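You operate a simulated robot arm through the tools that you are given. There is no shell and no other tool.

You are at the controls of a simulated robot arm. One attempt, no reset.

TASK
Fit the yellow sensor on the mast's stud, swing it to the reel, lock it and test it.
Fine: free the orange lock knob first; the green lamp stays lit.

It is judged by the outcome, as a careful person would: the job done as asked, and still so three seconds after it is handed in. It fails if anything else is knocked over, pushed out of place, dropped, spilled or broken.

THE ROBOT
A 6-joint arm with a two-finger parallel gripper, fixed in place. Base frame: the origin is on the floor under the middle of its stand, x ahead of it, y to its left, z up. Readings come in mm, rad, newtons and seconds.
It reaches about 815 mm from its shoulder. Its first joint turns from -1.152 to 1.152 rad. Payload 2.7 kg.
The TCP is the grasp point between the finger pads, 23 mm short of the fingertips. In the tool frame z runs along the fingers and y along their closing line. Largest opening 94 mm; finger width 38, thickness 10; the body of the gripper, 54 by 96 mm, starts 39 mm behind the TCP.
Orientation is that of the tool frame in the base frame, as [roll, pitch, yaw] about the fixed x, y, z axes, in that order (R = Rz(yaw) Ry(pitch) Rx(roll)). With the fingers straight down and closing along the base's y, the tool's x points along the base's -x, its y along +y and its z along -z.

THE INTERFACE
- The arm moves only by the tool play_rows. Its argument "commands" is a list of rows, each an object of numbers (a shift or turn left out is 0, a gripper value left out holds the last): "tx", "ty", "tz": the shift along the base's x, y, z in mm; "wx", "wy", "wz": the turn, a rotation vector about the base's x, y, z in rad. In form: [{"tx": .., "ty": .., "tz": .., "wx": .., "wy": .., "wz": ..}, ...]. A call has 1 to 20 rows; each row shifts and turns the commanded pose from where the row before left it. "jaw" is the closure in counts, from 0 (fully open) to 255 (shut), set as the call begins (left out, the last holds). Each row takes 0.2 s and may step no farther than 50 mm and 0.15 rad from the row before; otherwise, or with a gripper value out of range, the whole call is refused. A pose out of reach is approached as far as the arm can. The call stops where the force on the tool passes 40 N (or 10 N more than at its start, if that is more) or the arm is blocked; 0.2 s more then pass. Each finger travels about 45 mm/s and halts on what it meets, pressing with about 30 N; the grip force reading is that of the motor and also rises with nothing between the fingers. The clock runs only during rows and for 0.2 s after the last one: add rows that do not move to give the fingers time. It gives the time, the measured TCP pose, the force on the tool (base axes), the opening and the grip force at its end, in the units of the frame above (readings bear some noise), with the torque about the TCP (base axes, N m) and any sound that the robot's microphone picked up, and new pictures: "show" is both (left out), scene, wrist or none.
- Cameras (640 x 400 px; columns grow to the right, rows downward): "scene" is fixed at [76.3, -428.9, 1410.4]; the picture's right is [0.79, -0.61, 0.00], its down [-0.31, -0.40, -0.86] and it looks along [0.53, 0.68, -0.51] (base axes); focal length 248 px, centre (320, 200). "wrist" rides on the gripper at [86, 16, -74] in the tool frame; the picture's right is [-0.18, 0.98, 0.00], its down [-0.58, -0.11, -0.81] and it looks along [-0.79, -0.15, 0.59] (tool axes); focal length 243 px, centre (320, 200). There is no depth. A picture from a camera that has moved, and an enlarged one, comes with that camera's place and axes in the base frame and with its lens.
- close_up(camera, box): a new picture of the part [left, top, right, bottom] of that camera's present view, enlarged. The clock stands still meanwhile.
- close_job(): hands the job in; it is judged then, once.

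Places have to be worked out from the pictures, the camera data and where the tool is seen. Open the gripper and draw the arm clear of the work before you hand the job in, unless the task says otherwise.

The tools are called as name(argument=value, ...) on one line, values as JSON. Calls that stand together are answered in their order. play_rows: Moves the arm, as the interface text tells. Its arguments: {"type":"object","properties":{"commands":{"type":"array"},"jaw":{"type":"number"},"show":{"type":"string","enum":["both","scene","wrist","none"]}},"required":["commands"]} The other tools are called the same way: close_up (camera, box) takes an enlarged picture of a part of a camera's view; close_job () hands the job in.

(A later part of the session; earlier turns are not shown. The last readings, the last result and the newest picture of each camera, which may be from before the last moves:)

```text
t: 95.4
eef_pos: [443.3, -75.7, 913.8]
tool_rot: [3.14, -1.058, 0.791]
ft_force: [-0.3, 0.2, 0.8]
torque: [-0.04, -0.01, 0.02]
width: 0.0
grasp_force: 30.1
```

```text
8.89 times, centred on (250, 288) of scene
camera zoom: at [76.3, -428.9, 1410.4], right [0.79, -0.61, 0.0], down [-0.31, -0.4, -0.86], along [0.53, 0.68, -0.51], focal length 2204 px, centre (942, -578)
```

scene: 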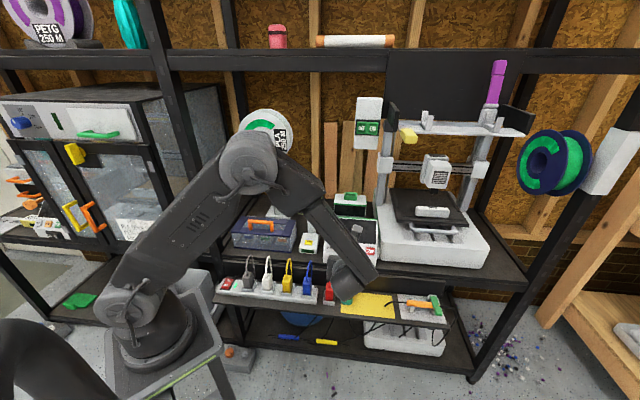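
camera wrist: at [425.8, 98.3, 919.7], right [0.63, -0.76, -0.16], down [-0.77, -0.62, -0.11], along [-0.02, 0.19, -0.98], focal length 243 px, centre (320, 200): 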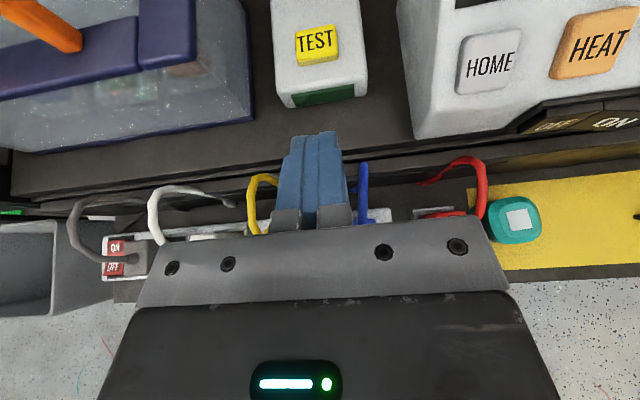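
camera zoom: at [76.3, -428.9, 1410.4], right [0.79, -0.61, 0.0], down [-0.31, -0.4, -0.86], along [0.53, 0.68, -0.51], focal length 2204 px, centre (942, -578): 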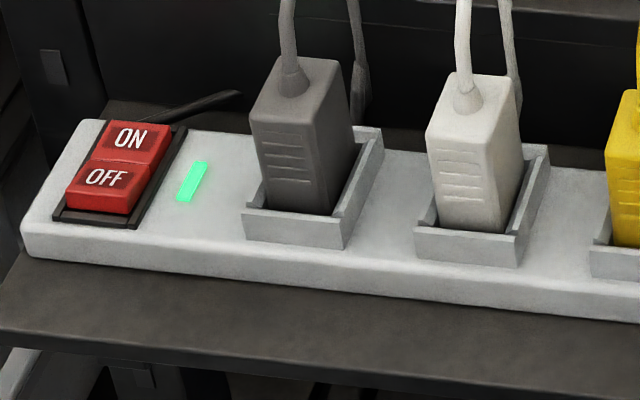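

The base lamp is unlit, so the test did not pass (the power-strip lamp is still on). I need to find out why: I'll move the arm up-left so the mast is fully visible and inspect the seating and angle.

play_rows(commands=[{"tx": -5, "ty": 20, "tz": 40}, {"tx": -5, "ty": 30, "tz": 35}, {"tx": -5, "ty": 40, "tz": 25}, {"tx": -5, "ty": 40, "tz": 25}, {"tx": -5, "ty": 45, "tz": 20}, {"tx": -5, "ty": 45, "tz": 20}, {"tx": -5, "ty": 45, "tz": 10}])

close_up(camera="scene", box=[300, 170, 330, 205])

close_up(camera="scene", box=[290, 170, 340, 260])

close_up(camera="wrist", box=[200, 0, 440, 200])

```text
t: 97.0
eef_pos: [408.0, 190.3, 1087.3]
tool_rot: [3.138, -1.056, 0.788]
ft_force: [0.2, -0.2, 0.8]
torque: [-0.03, 0.01, 0.01]
width: 0.0
grasp_force: 30.3
camera wrist: at [402.5, 163.5, 1200.2], right [0.63, -0.76, -0.16], down [-0.77, -0.62, -0.11], along [-0.02, 0.19, -0.98], focal length 243 px, centre (320, 200)
```

scene: 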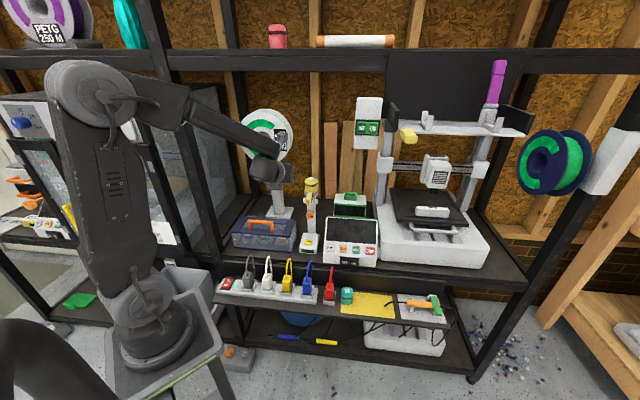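
wrist: 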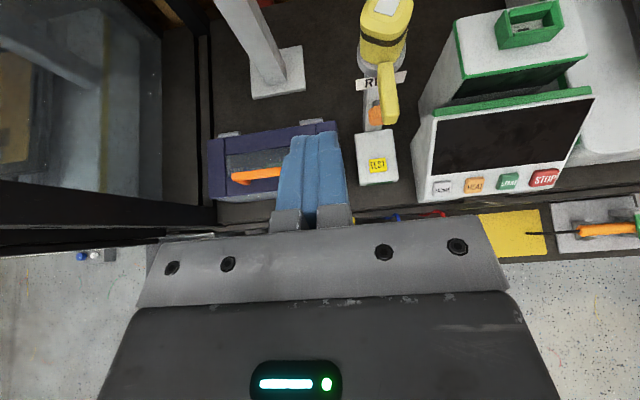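

```text
11.43 times, centred on (315, 188) of scene
camera zoom: at [76.3, -428.9, 1410.4], right [0.79, -0.61, 0.0], down [-0.31, -0.4, -0.86], along [0.53, 0.68, -0.51], focal length 2834 px, centre (377, 343)
```

zoom: 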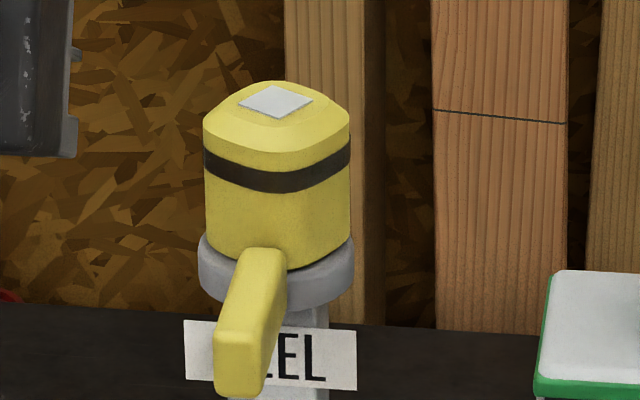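

```text
4.44 times, centred on (315, 215) of scene
camera zoom: at [76.3, -428.9, 1410.4], right [0.79, -0.61, 0.0], down [-0.31, -0.4, -0.86], along [0.53, 0.68, -0.51], focal length 1102 px, centre (342, 133)
```

zoom: 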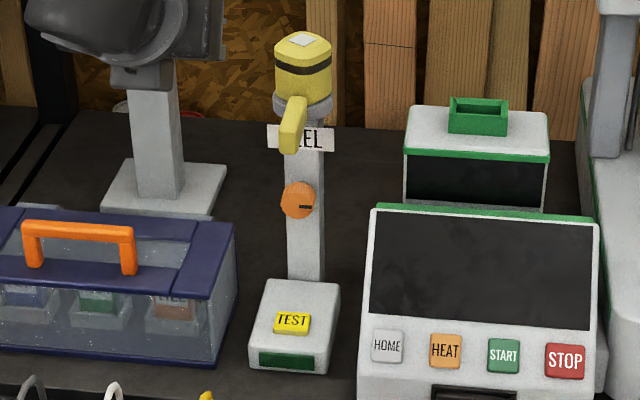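

```text
2.00 times, centred on (320, 100) of wrist
camera zoom: at [402.5, 163.5, 1200.2], right [0.63, -0.76, -0.16], down [-0.77, -0.62, -0.11], along [-0.02, 0.19, -0.98], focal length 485 px, centre (320, 400)
```

zoom: 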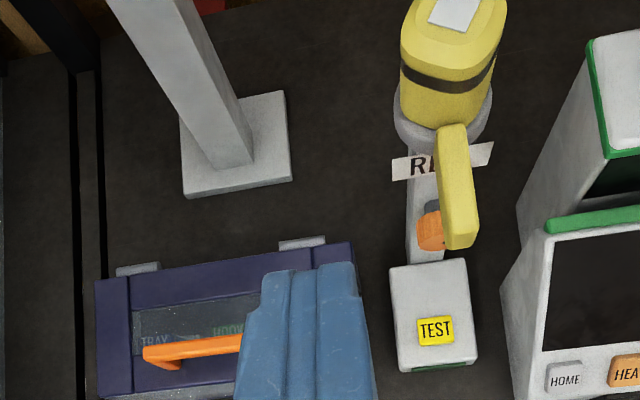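

Sensor, head and knob all look right from here. I'll check whether the head is really locked by nudging the handle sideways with the closed fingers from the right.

play_rows(commands=[{"tx": 21.8, "ty": -13.6, "tz": -28}, {"tx": 21.8, "ty": -13.7, "tz": -28}, {"tx": 21.8, "ty": -13.6, "tz": -28}, {"tx": 21.8, "ty": -13.7, "tz": -28}, {"tx": 21.2, "ty": 24.7, "tz": -10}, {"tx": 21.2, "ty": 24.7, "tz": -10}, {"tx": 0}])

close_up(camera="wrist", box=[200, 40, 440, 220])

close_up(camera="scene", box=[297, 170, 347, 210])

```text
t: 98.6
eef_pos: [537.7, 185.0, 954.8]
tool_rot: [3.139, -1.056, 0.79]
ft_force: [-0.8, 0.9, 0.7]
torque: [0.01, 0.0, 0.05]
width: 0.0
grasp_force: 30.4
camera wrist: at [531.7, 157.4, 1066.3], right [0.63, -0.76, -0.16], down [-0.77, -0.62, -0.11], along [-0.02, 0.19, -0.98], focal length 243 px, centre (320, 200)
```

scene: 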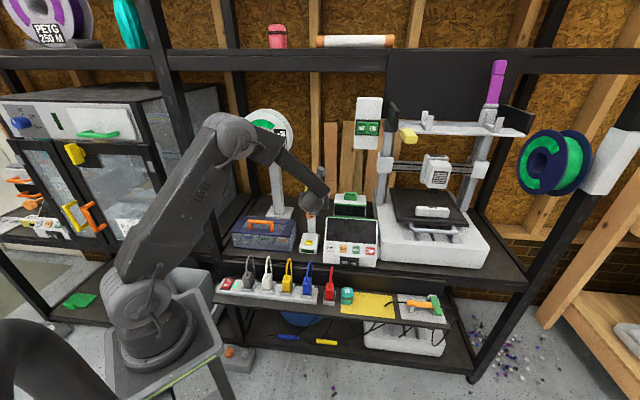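
wrist: 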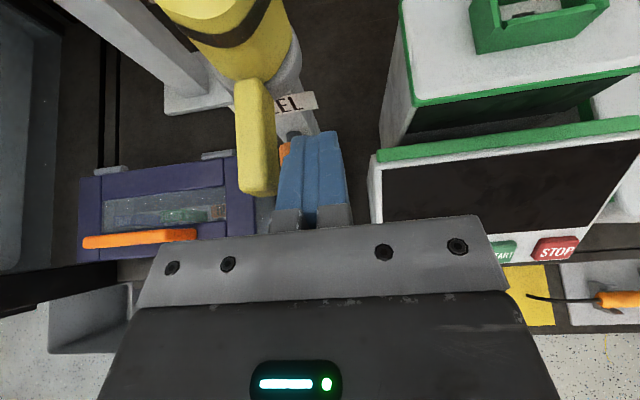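

```text
2.22 times, centred on (320, 130) of wrist
camera zoom: at [531.7, 157.4, 1066.3], right [0.63, -0.76, -0.16], down [-0.77, -0.62, -0.11], along [-0.02, 0.19, -0.98], focal length 539 px, centre (320, 356)
```

zoom: 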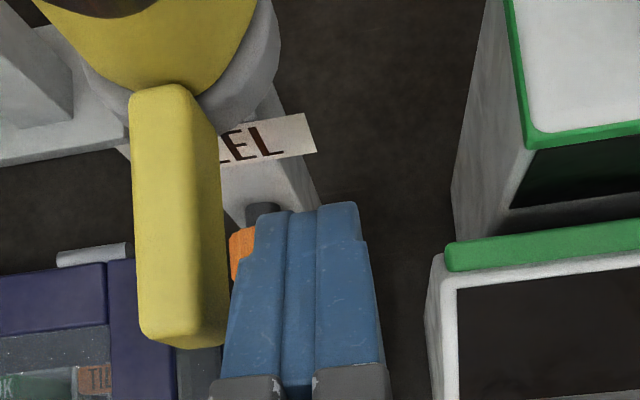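

```text
10.00 times, centred on (322, 190) of scene
camera zoom: at [76.3, -428.9, 1410.4], right [0.79, -0.61, 0.0], down [-0.31, -0.4, -0.86], along [0.53, 0.68, -0.51], focal length 2480 px, centre (300, 300)
```

zoom: 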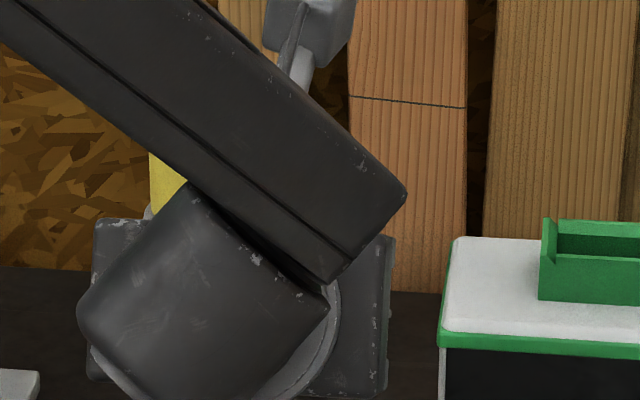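

The handle is at -134.6°, right over the plate. Nudging it leftward gently with the fingertips to test the lock.

play_rows(commands=[{"tx": -3.5, "ty": 3.5}, {"tx": -3.5, "ty": 3.5}, {"tx": -1.4, "ty": 1.4}, {"tx": -1.4, "ty": 1.4}], show="none")

play_rows(commands=[{"tx": -1.4, "ty": 1.4}, {"tx": -1.0, "ty": 1.0}], show="none")

close_up(camera="wrist", box=[200, 40, 440, 220])

```text
t: 99.6
eef_pos: [527.5, 193.6, 954.9]
tool_rot: [3.136, -1.055, 0.788]
ft_force: [8.0, -3.4, -2.3]
torque: [-0.06, -0.04, -0.02]
width: 0.0
grasp_force: 30.1
```

```text
t: 100.2
eef_pos: [527.1, 193.8, 956.0]
tool_rot: [3.135, -1.053, 0.787]
ft_force: [34.2, -14.7, -10.3]
torque: [-0.06, -0.1, -0.25]
width: 0.1
grasp_force: 30.0
```

```text
2.22 times, centred on (320, 130) of wrist
camera zoom: at [521.7, 167.3, 1067.6], right [0.63, -0.76, -0.16], down [-0.78, -0.62, -0.11], along [-0.01, 0.19, -0.98], focal length 539 px, centre (320, 356)
```

zoom: 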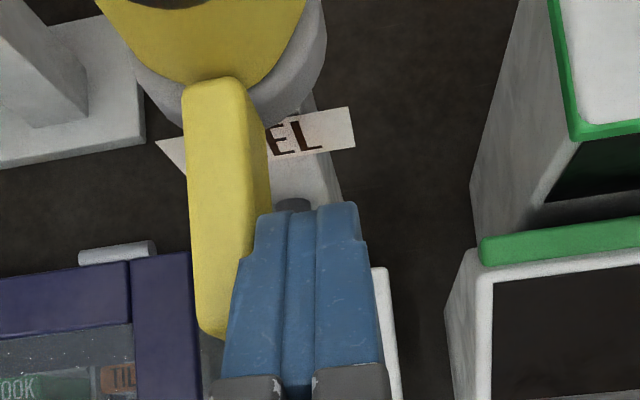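

The head is firmly locked (37 N, no movement). So the lock is fine; I'll back off the handle and re-inspect how well the sensor is seated on the hub.

play_rows(commands=[{"tx": 4, "ty": -4}, {"tx": 14, "ty": -14}, {"tx": -15, "ty": -25, "tz": 15}, {"tx": -25, "ty": -25, "tz": 35}, {"tx": -25, "ty": 15, "tz": 35}, {"tx": -25, "ty": 25, "tz": 25}, {"tx": -25, "ty": 30, "tz": 15}], show="scene")

close_up(camera="scene", box=[304, 185, 324, 203])

close_up(camera="scene", box=[300, 172, 328, 200])

```text
t: 101.8
eef_pos: [427.4, 199.0, 1081.3]
tool_rot: [3.138, -1.056, 0.788]
ft_force: [-0.3, 0.9, -0.4]
torque: [-0.01, 0.01, -0.01]
width: 0.0
grasp_force: 30.1
```

scene: 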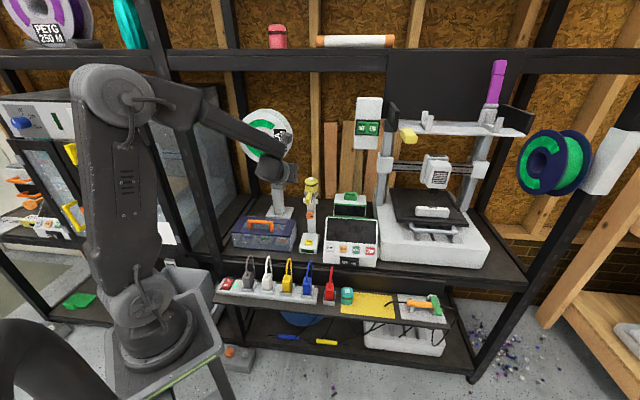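

```text
16.00 times, centred on (314, 194) of scene
camera zoom: at [76.3, -428.9, 1410.4], right [0.79, -0.61, 0.0], down [-0.31, -0.4, -0.86], along [0.53, 0.68, -0.51], focal length 3968 px, centre (416, 296)
```

zoom: 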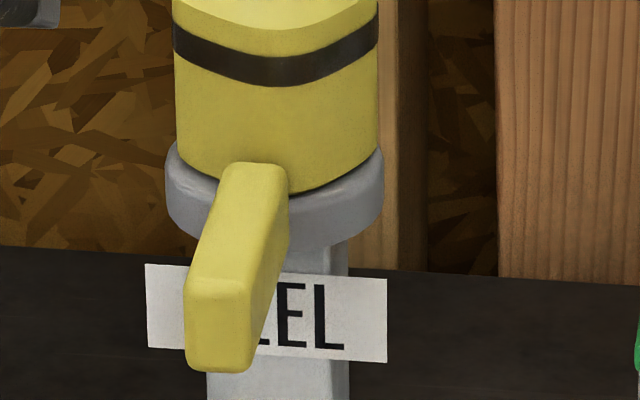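

```text
14.29 times, centred on (314, 186) of scene
camera zoom: at [76.3, -428.9, 1410.4], right [0.79, -0.61, 0.0], down [-0.31, -0.4, -0.86], along [0.53, 0.68, -0.51], focal length 3543 px, centre (406, 400)
```

zoom: 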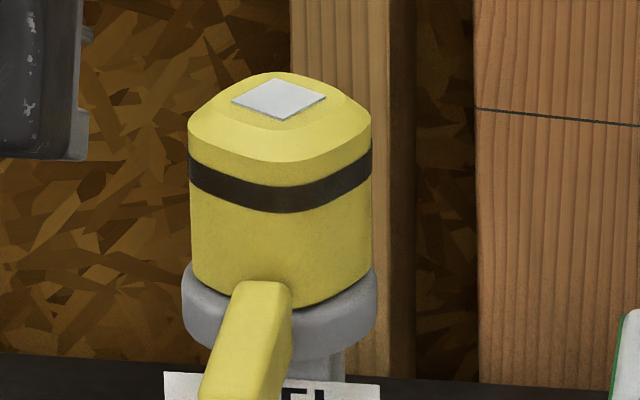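

The sensor appears seated, though I never heard it click home. I'll press down on its top with the closed fingers to make sure it is fully home, listening for a click.

play_rows(commands=[{"tx": 35.8, "ty": 17.1, "tz": -9}, {"tx": 35.8, "ty": 17.1, "tz": -9}, {"tx": 35.8, "ty": 17.1, "tz": -9}, {"tx": 35.8, "ty": 17.1, "tz": -9}])

close_up(camera="wrist", box=[200, 40, 440, 220])

close_up(camera="scene", box=[297, 155, 337, 200])

```text
t: 102.8
eef_pos: [570.7, 266.9, 1044.2]
tool_rot: [3.138, -1.057, 0.791]
ft_force: [0.8, -0.4, -0.7]
torque: [0.02, 0.0, 0.02]
width: 0.1
grasp_force: 29.5
camera wrist: at [566.2, 240.4, 1156.5], right [0.63, -0.76, -0.16], down [-0.77, -0.62, -0.11], along [-0.01, 0.19, -0.98], focal length 243 px, centre (320, 200)
```

scene: 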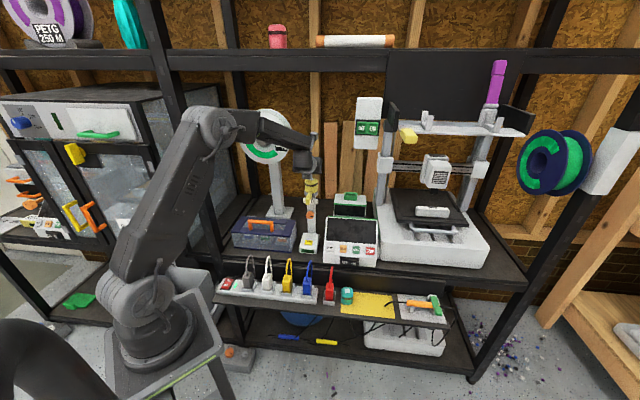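
wrist: 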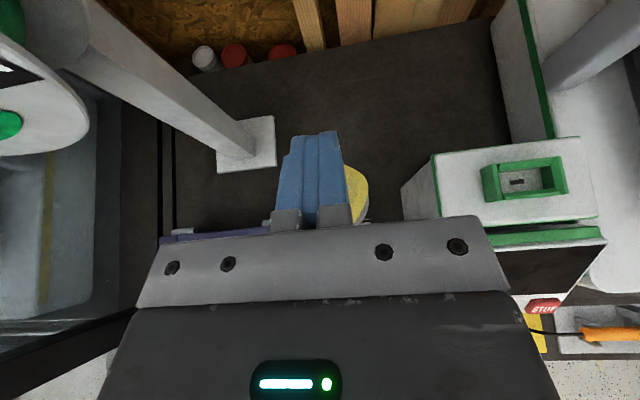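

```text
2.22 times, centred on (320, 130) of wrist
camera zoom: at [566.2, 240.4, 1156.5], right [0.63, -0.76, -0.16], down [-0.77, -0.62, -0.11], along [-0.01, 0.19, -0.98], focal length 539 px, centre (320, 356)
```

zoom: 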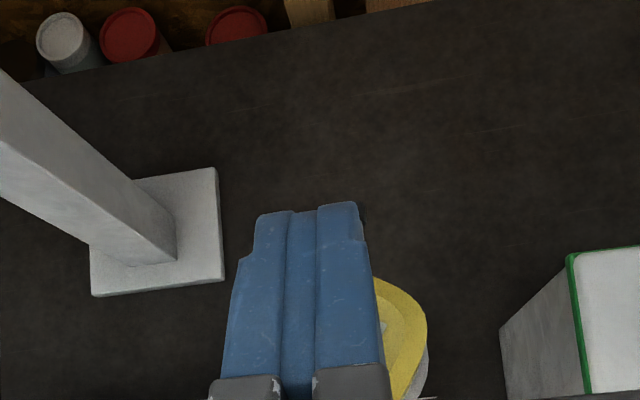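

```text
8.89 times, centred on (317, 178) of scene
camera zoom: at [76.3, -428.9, 1410.4], right [0.79, -0.61, 0.0], down [-0.31, -0.4, -0.86], along [0.53, 0.68, -0.51], focal length 2204 px, centre (347, 400)
```

zoom: 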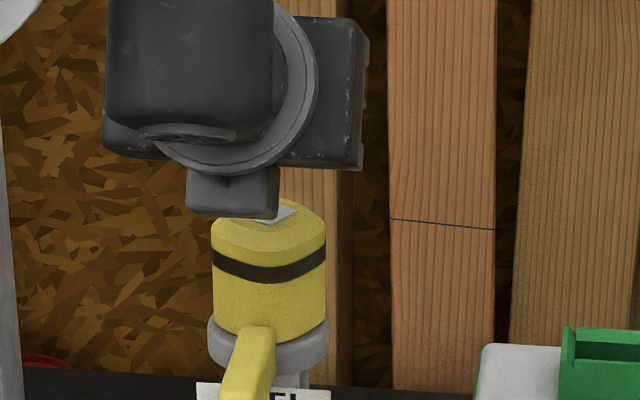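

The fingers are above the sensor's top. Lowering slowly until contact, then pressing.

play_rows(commands=[{"tx": -1.5, "ty": -1.8, "tz": -6}, {"tz": -6}, {"tz": -4}, {"tz": -2}, {"tz": -2}], show="none")

play_rows(commands=[{"tz": -1}, {"tz": -1}, {"tz": -1}, {"tz": -1}, {"tz": -1}, {"tz": -1}], show="none")

close_up(camera="scene", box=[297, 165, 337, 205])

```text
t: 104.0
eef_pos: [569.3, 265.6, 1024.8]
tool_rot: [3.138, -1.06, 0.791]
ft_force: [0.3, 0.2, -1.0]
torque: [-0.02, 0.01, -0.02]
width: 0.1
grasp_force: 30.4
```

```text
t: 105.4
eef_pos: [570.7, 266.0, 1023.5]
tool_rot: [3.131, -1.066, 0.796]
ft_force: [-5.4, -3.6, 26.4]
torque: [0.12, -0.03, 0.04]
width: 0.0
grasp_force: 30.5
```

```text
10.00 times, centred on (317, 185) of scene
camera zoom: at [75.7, -429.2, 1410.3], right [0.79, -0.61, 0.0], down [-0.31, -0.4, -0.86], along [0.53, 0.68, -0.51], focal length 2480 px, centre (350, 350)
```

zoom: 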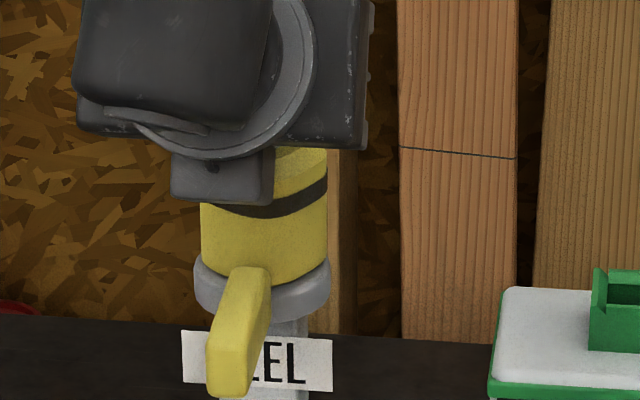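

Contact at 26 N with no movement. Pressing a little harder, just below the limit.

play_rows(commands=[{"tz": -1}, {"tz": -0.6}, {"tz": 0}], show="none")

play_rows(commands=[{"tz": 6}, {"tz": 10}, {"tz": 14}, {"tx": -30, "ty": -25, "tz": 10}, {"tx": -35, "ty": -20, "tz": 5}, {"tx": -35, "ty": -10}], show="none")

close_up(camera="scene", box=[304, 185, 324, 203])

```text
t: 106.2
eef_pos: [570.0, 265.6, 1022.8]
tool_rot: [3.127, -1.067, 0.8]
ft_force: [-5.7, -3.6, 29.3]
torque: [0.15, -0.07, 0.02]
width: 0.0
grasp_force: 29.7
```

```text
t: 107.6
eef_pos: [469.0, 211.1, 1062.3]
tool_rot: [3.136, -1.056, 0.793]
ft_force: [0.4, -0.3, 0.3]
torque: [-0.01, 0.01, 0.0]
width: 0.0
grasp_force: 30.1
```

```text
16.00 times, centred on (314, 194) of scene
camera zoom: at [76.3, -428.9, 1410.4], right [0.79, -0.61, 0.0], down [-0.31, -0.4, -0.86], along [0.53, 0.68, -0.51], focal length 3968 px, centre (416, 296)
```

zoom: 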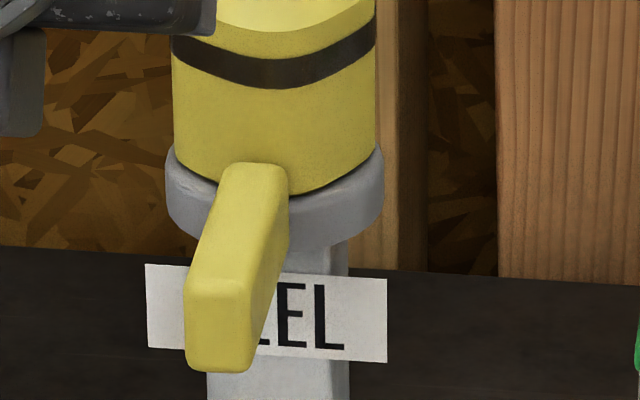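

The sensor is home. I'll press TEST again the same way, approaching from the front below the handle.

play_rows(commands=[{"tx": -20, "ty": -35, "tz": -20}, {"tx": -20, "ty": -35, "tz": -20}, {"tz": -45}, {"tz": -45}, {"tz": -45}, {"tz": -45}, {"tx": 15, "ty": 10, "tz": -15}, {"tx": 15, "ty": 10, "tz": -15}, {"tx": 15, "ty": 10, "tz": -15}], show="wrist")

```text
t: 109.6
eef_pos: [474.4, 170.6, 797.0]
tool_rot: [3.136, -1.056, 0.792]
ft_force: [-0.4, -0.1, -0.4]
torque: [0.0, -0.03, -0.03]
width: 0.0
grasp_force: 30.2
camera wrist: at [469.0, 143.8, 908.9], right [0.63, -0.76, -0.16], down [-0.77, -0.62, -0.11], along [-0.02, 0.19, -0.98], focal length 243 px, centre (320, 200)
```

wrist: 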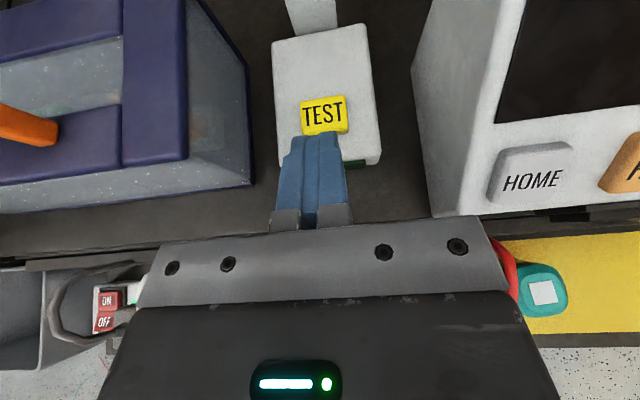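

Moving in over the button and pressing with finer steps.

play_rows(commands=[{"tx": 13, "ty": 12.4}, {"tx": 12, "ty": 11.6}, {"tx": 12, "ty": 11.6}, {"tz": -5}, {"tz": -4}, {"tz": -2}, {"tz": -1}, {"tz": -1}, {"tz": -1}], show="none")

close_up(camera="scene", box=[285, 215, 345, 265])

```text
t: 111.6
eef_pos: [511.7, 206.6, 783.5]
tool_rot: [3.135, -1.057, 0.793]
ft_force: [0.0, -0.6, 1.5]
torque: [0.0, 0.0, -0.02]
width: 0.0
grasp_force: 30.3
```

```text
8.00 times, centred on (315, 240) of scene
camera zoom: at [76.3, -428.9, 1410.4], right [0.79, -0.61, 0.0], down [-0.31, -0.4, -0.86], along [0.53, 0.68, -0.51], focal length 1984 px, centre (360, -120)
```

zoom: 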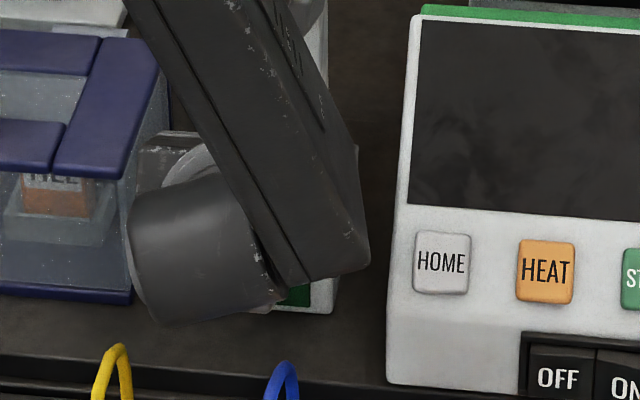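

play_rows(commands=[{"tz": -0.7}, {"tz": -0.7}, {"tz": -0.7}, {"tz": 0}], show="none")

close_up(camera="scene", box=[285, 215, 345, 265])

```text
t: 112.6
eef_pos: [510.4, 206.5, 780.2]
tool_rot: [3.137, -1.058, 0.793]
ft_force: [0.6, 0.5, 2.3]
torque: [0.0, -0.03, -0.01]
width: 0.2
grasp_force: 30.1
heard: click
```

```text
8.00 times, centred on (315, 240) of scene
camera zoom: at [76.3, -428.9, 1410.4], right [0.79, -0.61, 0.0], down [-0.31, -0.4, -0.86], along [0.53, 0.68, -0.51], focal length 1984 px, centre (360, -120)
```

zoom: 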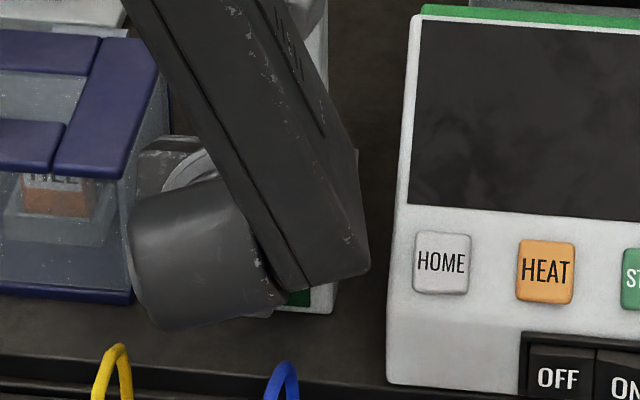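

TEST clicked at only ~2 N but the lamp remains dark. While still on the button, I'll hold it down for a few seconds in case the test needs a longer press.

play_rows(commands=[{"tz": -0.5}, {"tz": 0}, {"tz": 0}, {"tz": 0}, {"tz": 0}, {"tz": 0}, {"tz": 0}, {"tz": 0}, {"tz": 0}, {"tz": 0}, {"tz": 0}, {"tz": 0}, {"tz": 0}, {"tz": 0}, {"tz": 0}], show="none")

close_up(camera="scene", box=[300, 235, 325, 260])

```text
t: 115.8
eef_pos: [511.1, 205.4, 780.5]
tool_rot: [3.135, -1.056, 0.793]
ft_force: [-1.2, 0.6, 7.7]
torque: [0.12, -0.01, 0.02]
width: 0.0
grasp_force: 30.1
```

```text
16.00 times, centred on (312, 248) of scene
camera zoom: at [76.1, -428.9, 1410.4], right [0.79, -0.61, 0.0], down [-0.31, -0.4, -0.86], along [0.53, 0.68, -0.51], focal length 3968 px, centre (440, -560)
```

zoom: 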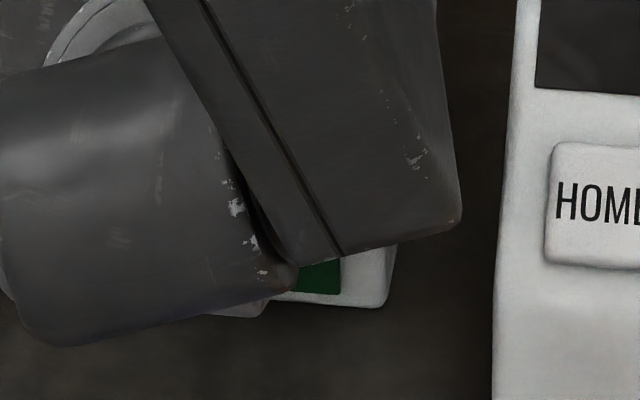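

Still dark while held, so some condition isn't met. I'll lift off and compare the knob's present angle with the initial picture using the same crop.

play_rows(commands=[{"tz": 5}, {"tz": 6}, {"tx": -15, "ty": -15, "tz": 3}, {"tx": -25, "ty": -25, "tz": 5}, {"tx": -25, "ty": -25, "tz": 20}, {"tx": -10, "ty": 0, "tz": 45}, {"tx": -5, "ty": 20, "tz": 45}, {"tx": -5, "ty": 30, "tz": 45}, {"tx": -5, "ty": 35, "tz": 40}, {"tx": 0, "ty": 35, "tz": 40}, {"tx": 0, "ty": 30, "tz": 30}], show="scene")

close_up(camera="scene", box=[295, 180, 335, 220])

close_up(camera="scene", box=[303, 203, 319, 219])

close_up(camera="scene", box=[305, 188, 325, 200])

```text
refused: row 8 steps farther than a row can; nothing moved
```

```text
10.00 times, centred on (315, 200) of scene
camera zoom: at [76.1, -428.9, 1410.4], right [0.79, -0.61, 0.0], down [-0.31, -0.4, -0.86], along [0.53, 0.68, -0.51], focal length 2480 px, centre (370, 200)
```

zoom: 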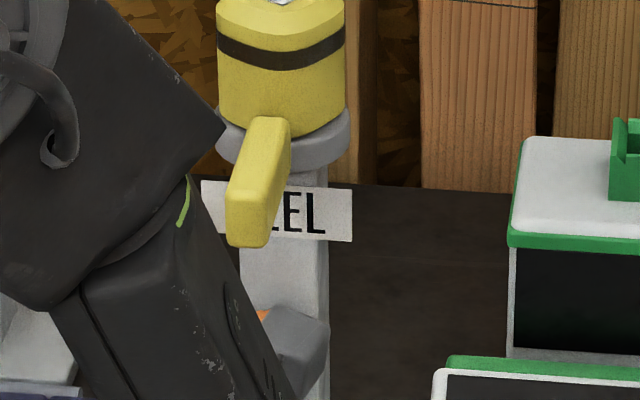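

```text
16.00 times, centred on (311, 211) of scene
camera zoom: at [76.1, -428.9, 1410.4], right [0.79, -0.61, 0.0], down [-0.31, -0.4, -0.86], along [0.53, 0.68, -0.51], focal length 3968 px, centre (464, 24)
```

zoom: 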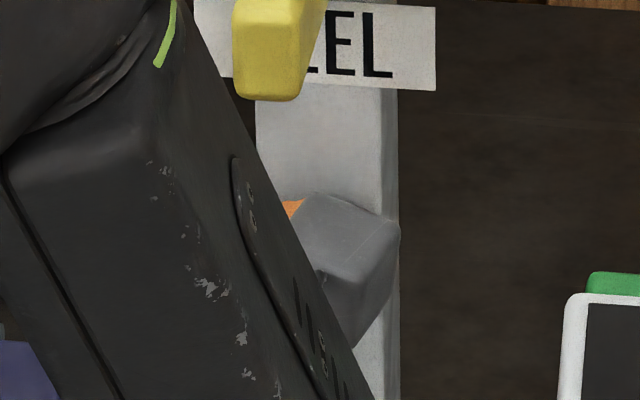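

```text
16.00 times, centred on (315, 194) of scene
camera zoom: at [76.1, -428.9, 1410.4], right [0.79, -0.61, 0.0], down [-0.31, -0.4, -0.86], along [0.53, 0.68, -0.51], focal length 3968 px, centre (400, 296)
```

zoom: 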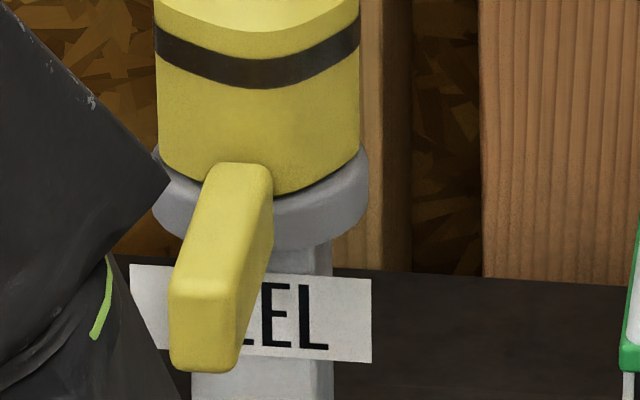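

That command was refused for an oversized step; I'll redo the retreat with smaller rows.

play_rows(commands=[{"tz": 5}, {"tz": 6}, {"tx": -15, "ty": -15, "tz": 3}, {"tx": -25, "ty": -25, "tz": 5}, {"tx": -25, "ty": -25, "tz": 20}, {"tx": -8, "ty": 0, "tz": 45}, {"tx": -5, "ty": 15, "tz": 42}, {"tx": -3, "ty": 20, "tz": 42}, {"tx": 0, "ty": 30, "tz": 35}, {"tx": 0, "ty": 30, "tz": 35}, {"tx": 0, "ty": 30, "tz": 30}], show="scene")

close_up(camera="scene", box=[295, 180, 335, 220])

close_up(camera="scene", box=[303, 203, 319, 219])

close_up(camera="scene", box=[295, 230, 325, 260])

```text
t: 118.2
eef_pos: [430.0, 265.6, 1047.4]
tool_rot: [3.138, -1.058, 0.791]
ft_force: [1.0, -0.7, 0.6]
torque: [0.02, 0.0, 0.02]
width: 0.1
grasp_force: 30.1
```

scene: 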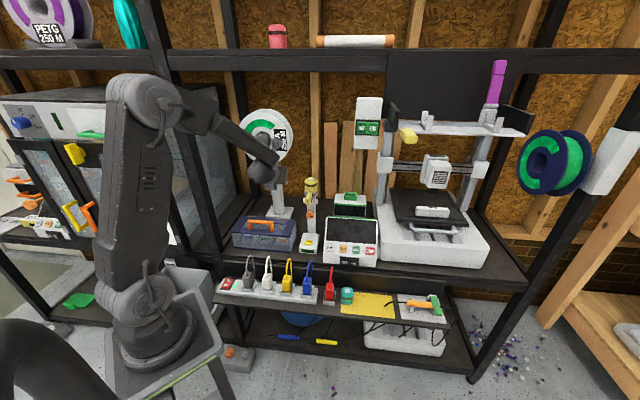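

```text
10.00 times, centred on (315, 200) of scene
camera zoom: at [76.3, -428.9, 1410.4], right [0.79, -0.61, 0.0], down [-0.31, -0.4, -0.86], along [0.53, 0.68, -0.51], focal length 2480 px, centre (370, 200)
```

zoom: 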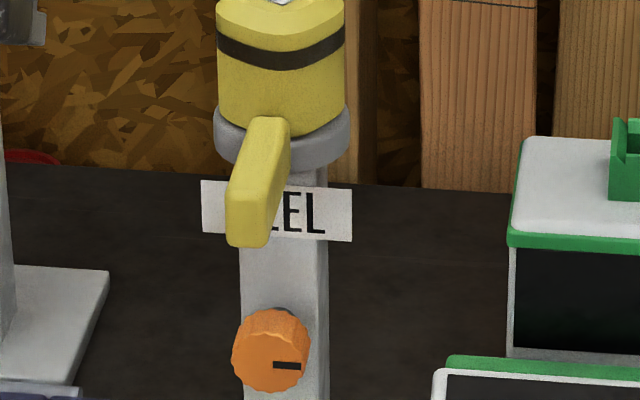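

```text
16.00 times, centred on (311, 211) of scene
camera zoom: at [76.3, -428.9, 1410.4], right [0.79, -0.61, 0.0], down [-0.31, -0.4, -0.86], along [0.53, 0.68, -0.51], focal length 3968 px, centre (464, 24)
```

zoom: 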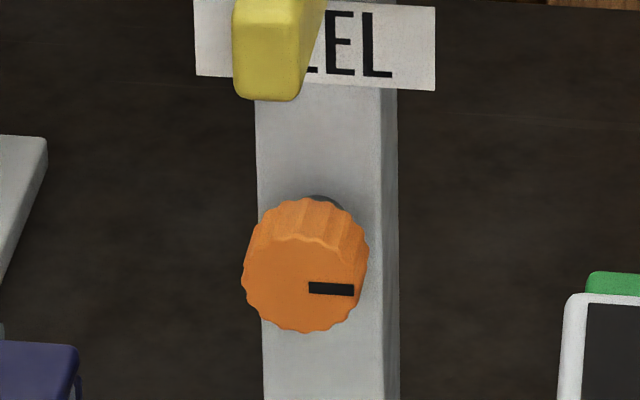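

```text
13.33 times, centred on (310, 245) of scene
camera zoom: at [76.3, -428.9, 1410.4], right [0.79, -0.61, 0.0], down [-0.31, -0.4, -0.86], along [0.53, 0.68, -0.51], focal length 3306 px, centre (453, -400)
```

zoom: 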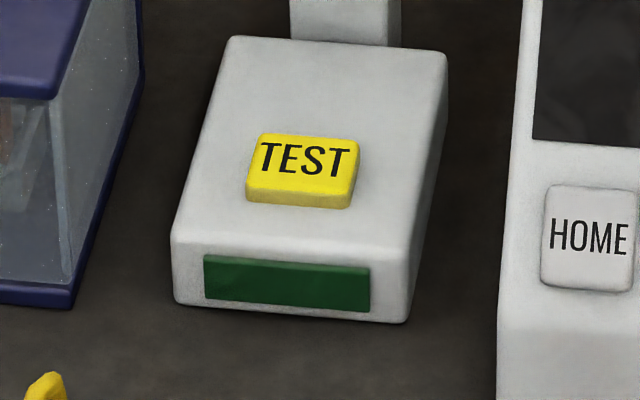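

The knob is fully locked, the head is at the mark, yet no lamp. I want an edge-on view of the sensor/hub joint, so I'll level the tool with the camera on the left at hub height.

play_rows(commands=[{"tx": 0, "ty": -40, "tz": -10}, {"tx": 5, "ty": -40, "tz": -20}, {"wx": 0.0907, "wy": -0.0907}, {"wx": 0.0907, "wy": -0.0907}, {"wx": 0.0907, "wy": -0.0907}, {"wx": 0.0907, "wy": -0.0907}, {"wx": -0.101, "wy": -0.101}, {"wx": -0.101, "wy": -0.101}, {"wx": -0.101, "wy": -0.101}, {"wx": -0.101, "wy": -0.101}, {"wx": -0.101, "wy": -0.101}, {"wx": -0.101, "wy": -0.101}, {"wx": -0.101, "wy": -0.101}, {"wx": -0.101, "wy": -0.101}, {"wx": -0.101, "wy": -0.101}, {"wx": -0.101, "wy": -0.101}, {"wx": -0.101, "wy": -0.101}, {"tx": 5, "ty": 0, "tz": -40}, {"tx": 5, "ty": 0, "tz": -45}], show="wrist")

close_up(camera="wrist", box=[270, 60, 390, 160])

```text
t: 122.2
eef_pos: [446.7, 185.9, 933.9]
tool_rot: [1.571, 0.007, 2.354]
ft_force: [-0.7, -0.3, -0.1]
torque: [-0.01, 0.01, -0.02]
width: 0.0
grasp_force: 30.2
camera wrist: at [331.1, 194.9, 948.8], right [0.13, -0.13, 0.98], down [-0.16, -0.98, -0.11], along [0.98, -0.14, -0.14], focal length 243 px, centre (320, 200)
```

wrist: 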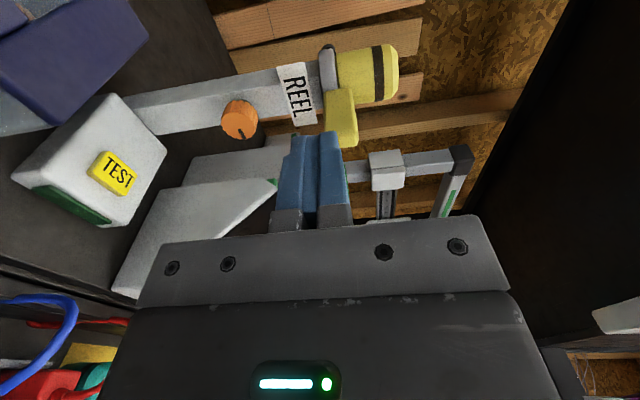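

```text
4.00 times, centred on (330, 110) of wrist
camera zoom: at [331.1, 194.9, 948.8], right [0.13, -0.13, 0.98], down [-0.16, -0.98, -0.11], along [0.98, -0.14, -0.14], focal length 970 px, centre (280, 560)
```

zoom: 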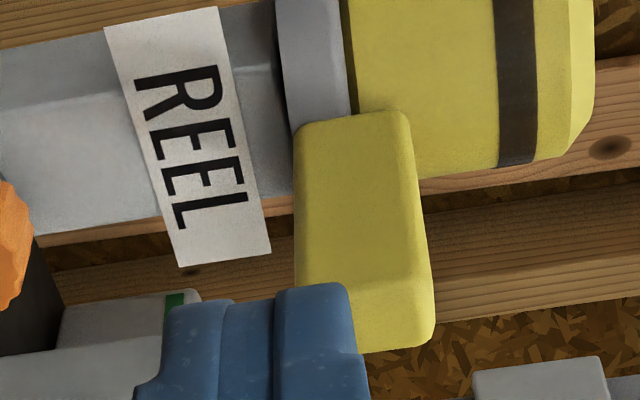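

close_up(camera="wrist", box=[325, 35, 365, 95])

close_up(camera="wrist", box=[310, 30, 410, 120])

```text
6.67 times, centred on (345, 65) of wrist
camera zoom: at [331.1, 194.9, 948.8], right [0.13, -0.13, 0.98], down [-0.16, -0.98, -0.11], along [0.98, -0.14, -0.14], focal length 1618 px, centre (153, 1100)
```

zoom: 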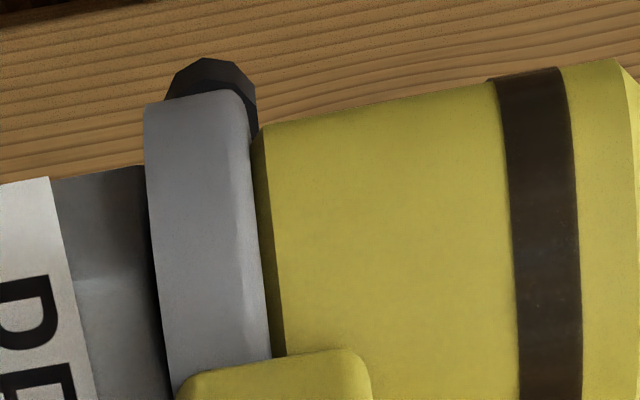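

```text
4.44 times, centred on (360, 75) of wrist
camera zoom: at [331.1, 194.9, 948.8], right [0.13, -0.13, 0.98], down [-0.16, -0.98, -0.11], along [0.98, -0.14, -0.14], focal length 1078 px, centre (142, 756)
```

zoom: 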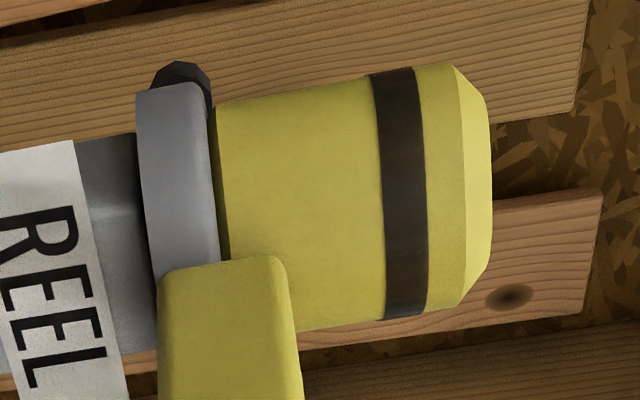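

The joint is flush, so seating is good. The lock holds, the button clicks, so the most doubtful point is the swing position. I'll free the knob again and examine where the head will rest (e.g., at the far left end, on the reel's side). First roll to camera-up and line up with the knob.

play_rows(commands=[{"wx": 0.101, "wy": 0.101}, {"wx": 0.101, "wy": 0.101}, {"wx": 0.101, "wy": 0.101}, {"wx": 0.101, "wy": 0.101}, {"wx": 0.101, "wy": 0.101}, {"wx": 0.101, "wy": 0.101}, {"wx": 0.101, "wy": 0.101}, {"wx": 0.101, "wy": 0.101}, {"wx": 0.101, "wy": 0.101}, {"wx": 0.101, "wy": 0.101}, {"wx": 0.101, "wy": 0.101}, {"tx": 0, "ty": -15, "tz": -40}, {"tx": 2, "ty": -15, "tz": -39}], jaw=120, show="wrist")

close_up(camera="wrist", box=[200, 0, 440, 200])

```text
t: 125.0
eef_pos: [448.4, 157.5, 853.4]
tool_rot: [1.564, -1.57, 2.365]
ft_force: [0.0, 0.1, -0.7]
torque: [-0.02, 0.02, -0.01]
width: 49.9
grasp_force: 0.1
camera wrist: at [405.0, 92.6, 941.0], right [0.7, -0.69, -0.18], down [-0.65, -0.49, -0.58], along [0.31, 0.52, -0.79], focal length 243 px, centre (320, 200)
```

wrist: 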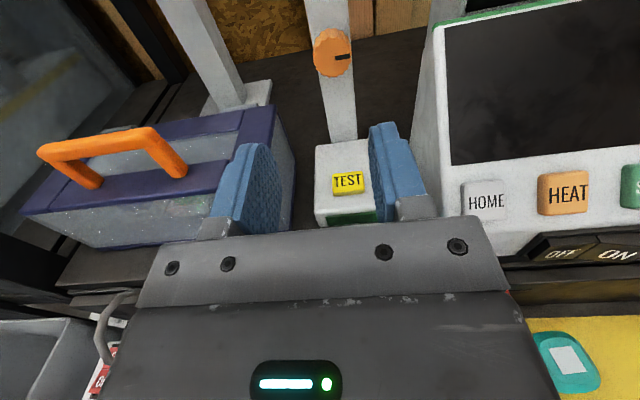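

```text
2.00 times, centred on (320, 100) of wrist
camera zoom: at [405.0, 92.6, 941.0], right [0.7, -0.69, -0.18], down [-0.65, -0.49, -0.58], along [0.31, 0.52, -0.79], focal length 485 px, centre (320, 400)
```

zoom: 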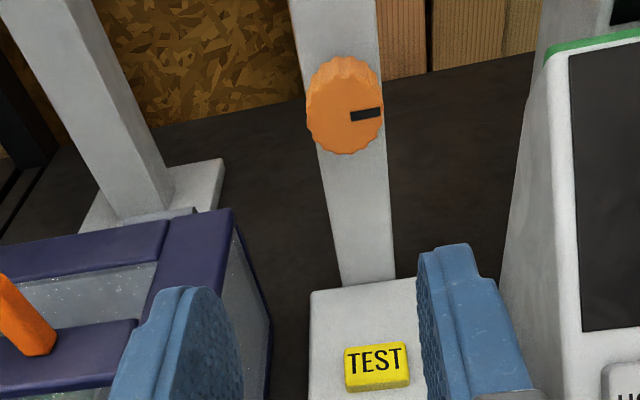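

I'll shift onto the knob axis and advance, checking alignment before gripping.

play_rows(commands=[{"tx": 6.4, "ty": -6.4, "tz": 1.6}, {"tx": 20, "ty": 20}, {"tx": 20, "ty": 20}, {"tx": 20, "ty": 20}, {"tx": 8, "ty": 8}], show="wrist")

close_up(camera="wrist", box=[220, 80, 420, 230])

```text
t: 126.2
eef_pos: [522.4, 218.6, 857.0]
tool_rot: [1.816, -1.568, 2.112]
ft_force: [-0.2, -0.7, 0.3]
torque: [0.0, 0.01, 0.0]
width: 49.6
grasp_force: 0.0
camera wrist: at [479.8, 154.5, 942.7], right [0.7, -0.69, -0.18], down [-0.65, -0.49, -0.58], along [0.31, 0.52, -0.79], focal length 243 px, centre (320, 200)
```

wrist: 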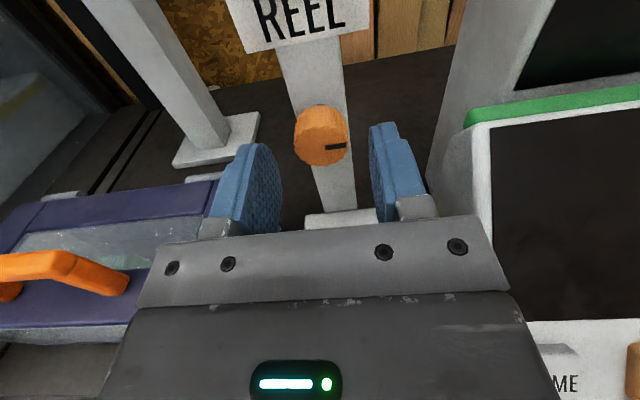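

```text
2.67 times, centred on (320, 155) of wrist
camera zoom: at [479.8, 154.5, 942.7], right [0.7, -0.69, -0.18], down [-0.65, -0.49, -0.58], along [0.31, 0.52, -0.79], focal length 647 px, centre (320, 320)
```

zoom: 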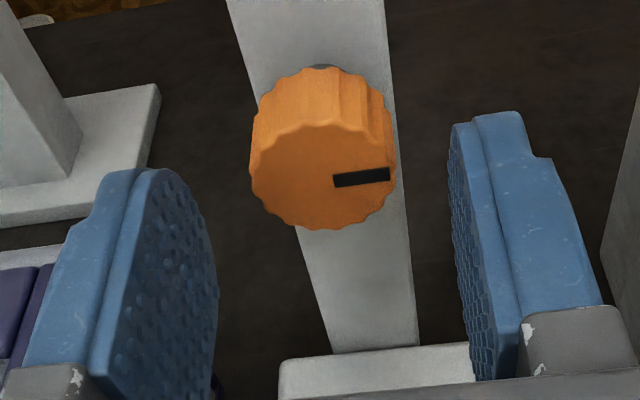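

Aligned as before. Advancing the last 16 mm, gripping, and turning counter-clockwise to free.

play_rows(commands=[{"tx": 8, "ty": 8}, {"tx": 7.9, "ty": 8}, {"tx": 0}], show="none")

play_rows(commands=[{"tx": 0}, {"tx": 0}, {"tx": 0}], jaw=210, show="none")

play_rows(commands=[{"wx": -0.07, "wy": -0.07}, {"wx": -0.07, "wy": -0.07}, {"wx": -0.07, "wy": -0.07}, {"wx": -0.07, "wy": -0.07}, {"wx": -0.07, "wy": -0.07}, {"wx": -0.07, "wy": -0.07}, {"wx": -0.07, "wy": -0.07}, {"wx": -0.07, "wy": -0.07}], show="none")

play_rows(commands=[{"wx": -0.07, "wy": -0.07}, {"wx": -0.07, "wy": -0.07}, {"wx": -0.07, "wy": -0.07}, {"wx": -0.07, "wy": -0.07}, {"wx": -0.07, "wy": -0.07}, {"wx": -0.07, "wy": -0.07}, {"wx": -0.07, "wy": -0.07}, {"wx": -0.07, "wy": -0.07}, {"wx": -0.05, "wy": -0.05}], show="wrist")

```text
t: 127.0
eef_pos: [538.3, 233.9, 855.8]
tool_rot: [1.791, -1.567, 2.136]
ft_force: [-1.1, 0.6, 0.1]
torque: [0.0, 0.04, -0.02]
width: 49.7
grasp_force: 0.2
```

```text
t: 127.8
eef_pos: [537.3, 234.5, 856.0]
tool_rot: [1.81, -1.567, 2.12]
ft_force: [0.7, 2.0, -1.2]
torque: [0.15, -0.16, -0.23]
width: 29.9
grasp_force: 44.8
```

```text
t: 129.6
eef_pos: [537.1, 235.4, 856.1]
tool_rot: [1.573, -0.774, 2.357]
ft_force: [7.9, 14.0, -5.6]
torque: [0.0, 0.08, -0.46]
width: 29.9
grasp_force: 45.6
```

```text
t: 131.6
eef_pos: [538.3, 234.4, 854.4]
tool_rot: [1.574, 0.086, 2.356]
ft_force: [6.5, 16.0, -12.1]
torque: [0.46, 0.14, 0.24]
width: 29.7
grasp_force: 45.1
camera wrist: at [422.1, 243.1, 863.8], right [0.07, -0.07, 1.0], down [-0.15, -0.99, -0.06], along [0.99, -0.15, -0.08], focal length 243 px, centre (320, 200)
```

wrist: 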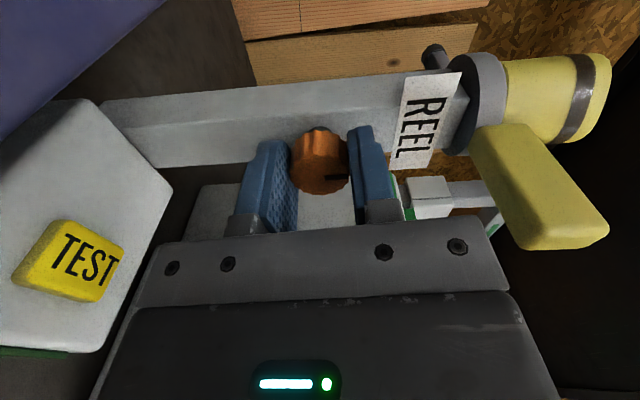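

Freed to the stop again. Releasing and backing out.

play_rows(commands=[{"tx": 0}, {"tx": 0}, {"tx": -8, "ty": -8}, {"tx": -14, "ty": -14}, {"tx": -20, "ty": -20}, {"tx": -20, "ty": -20}], jaw=130, show="wrist")

close_up(camera="wrist", box=[220, 20, 460, 200])

```text
t: 133.0
eef_pos: [475.4, 171.2, 856.4]
tool_rot: [1.571, 0.086, 2.355]
ft_force: [0.2, 0.6, -0.3]
torque: [-0.02, 0.01, -0.01]
width: 45.9
grasp_force: 0.1
camera wrist: at [359.9, 181.4, 865.1], right [0.07, -0.07, 1.0], down [-0.15, -0.99, -0.06], along [0.99, -0.15, -0.08], focal length 243 px, centre (320, 200)
```

wrist: 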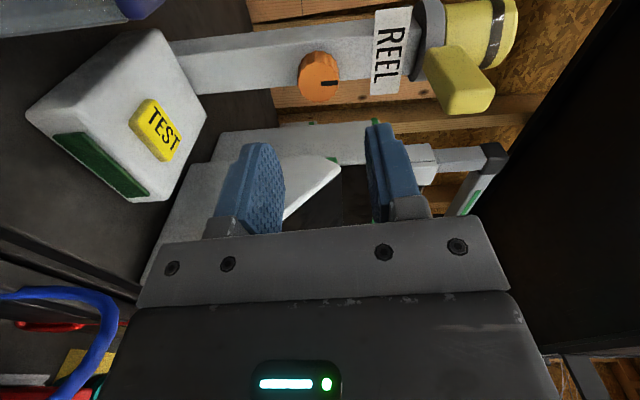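

```text
2.22 times, centred on (340, 110) of wrist
camera zoom: at [359.9, 181.4, 865.1], right [0.07, -0.07, 1.0], down [-0.15, -0.99, -0.06], along [0.99, -0.15, -0.08], focal length 539 px, centre (276, 400)
```

zoom: 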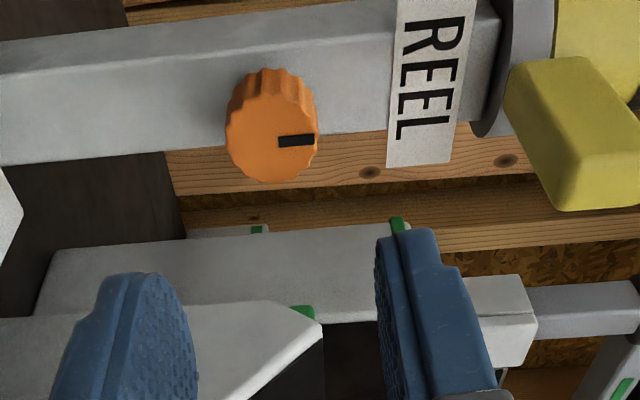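

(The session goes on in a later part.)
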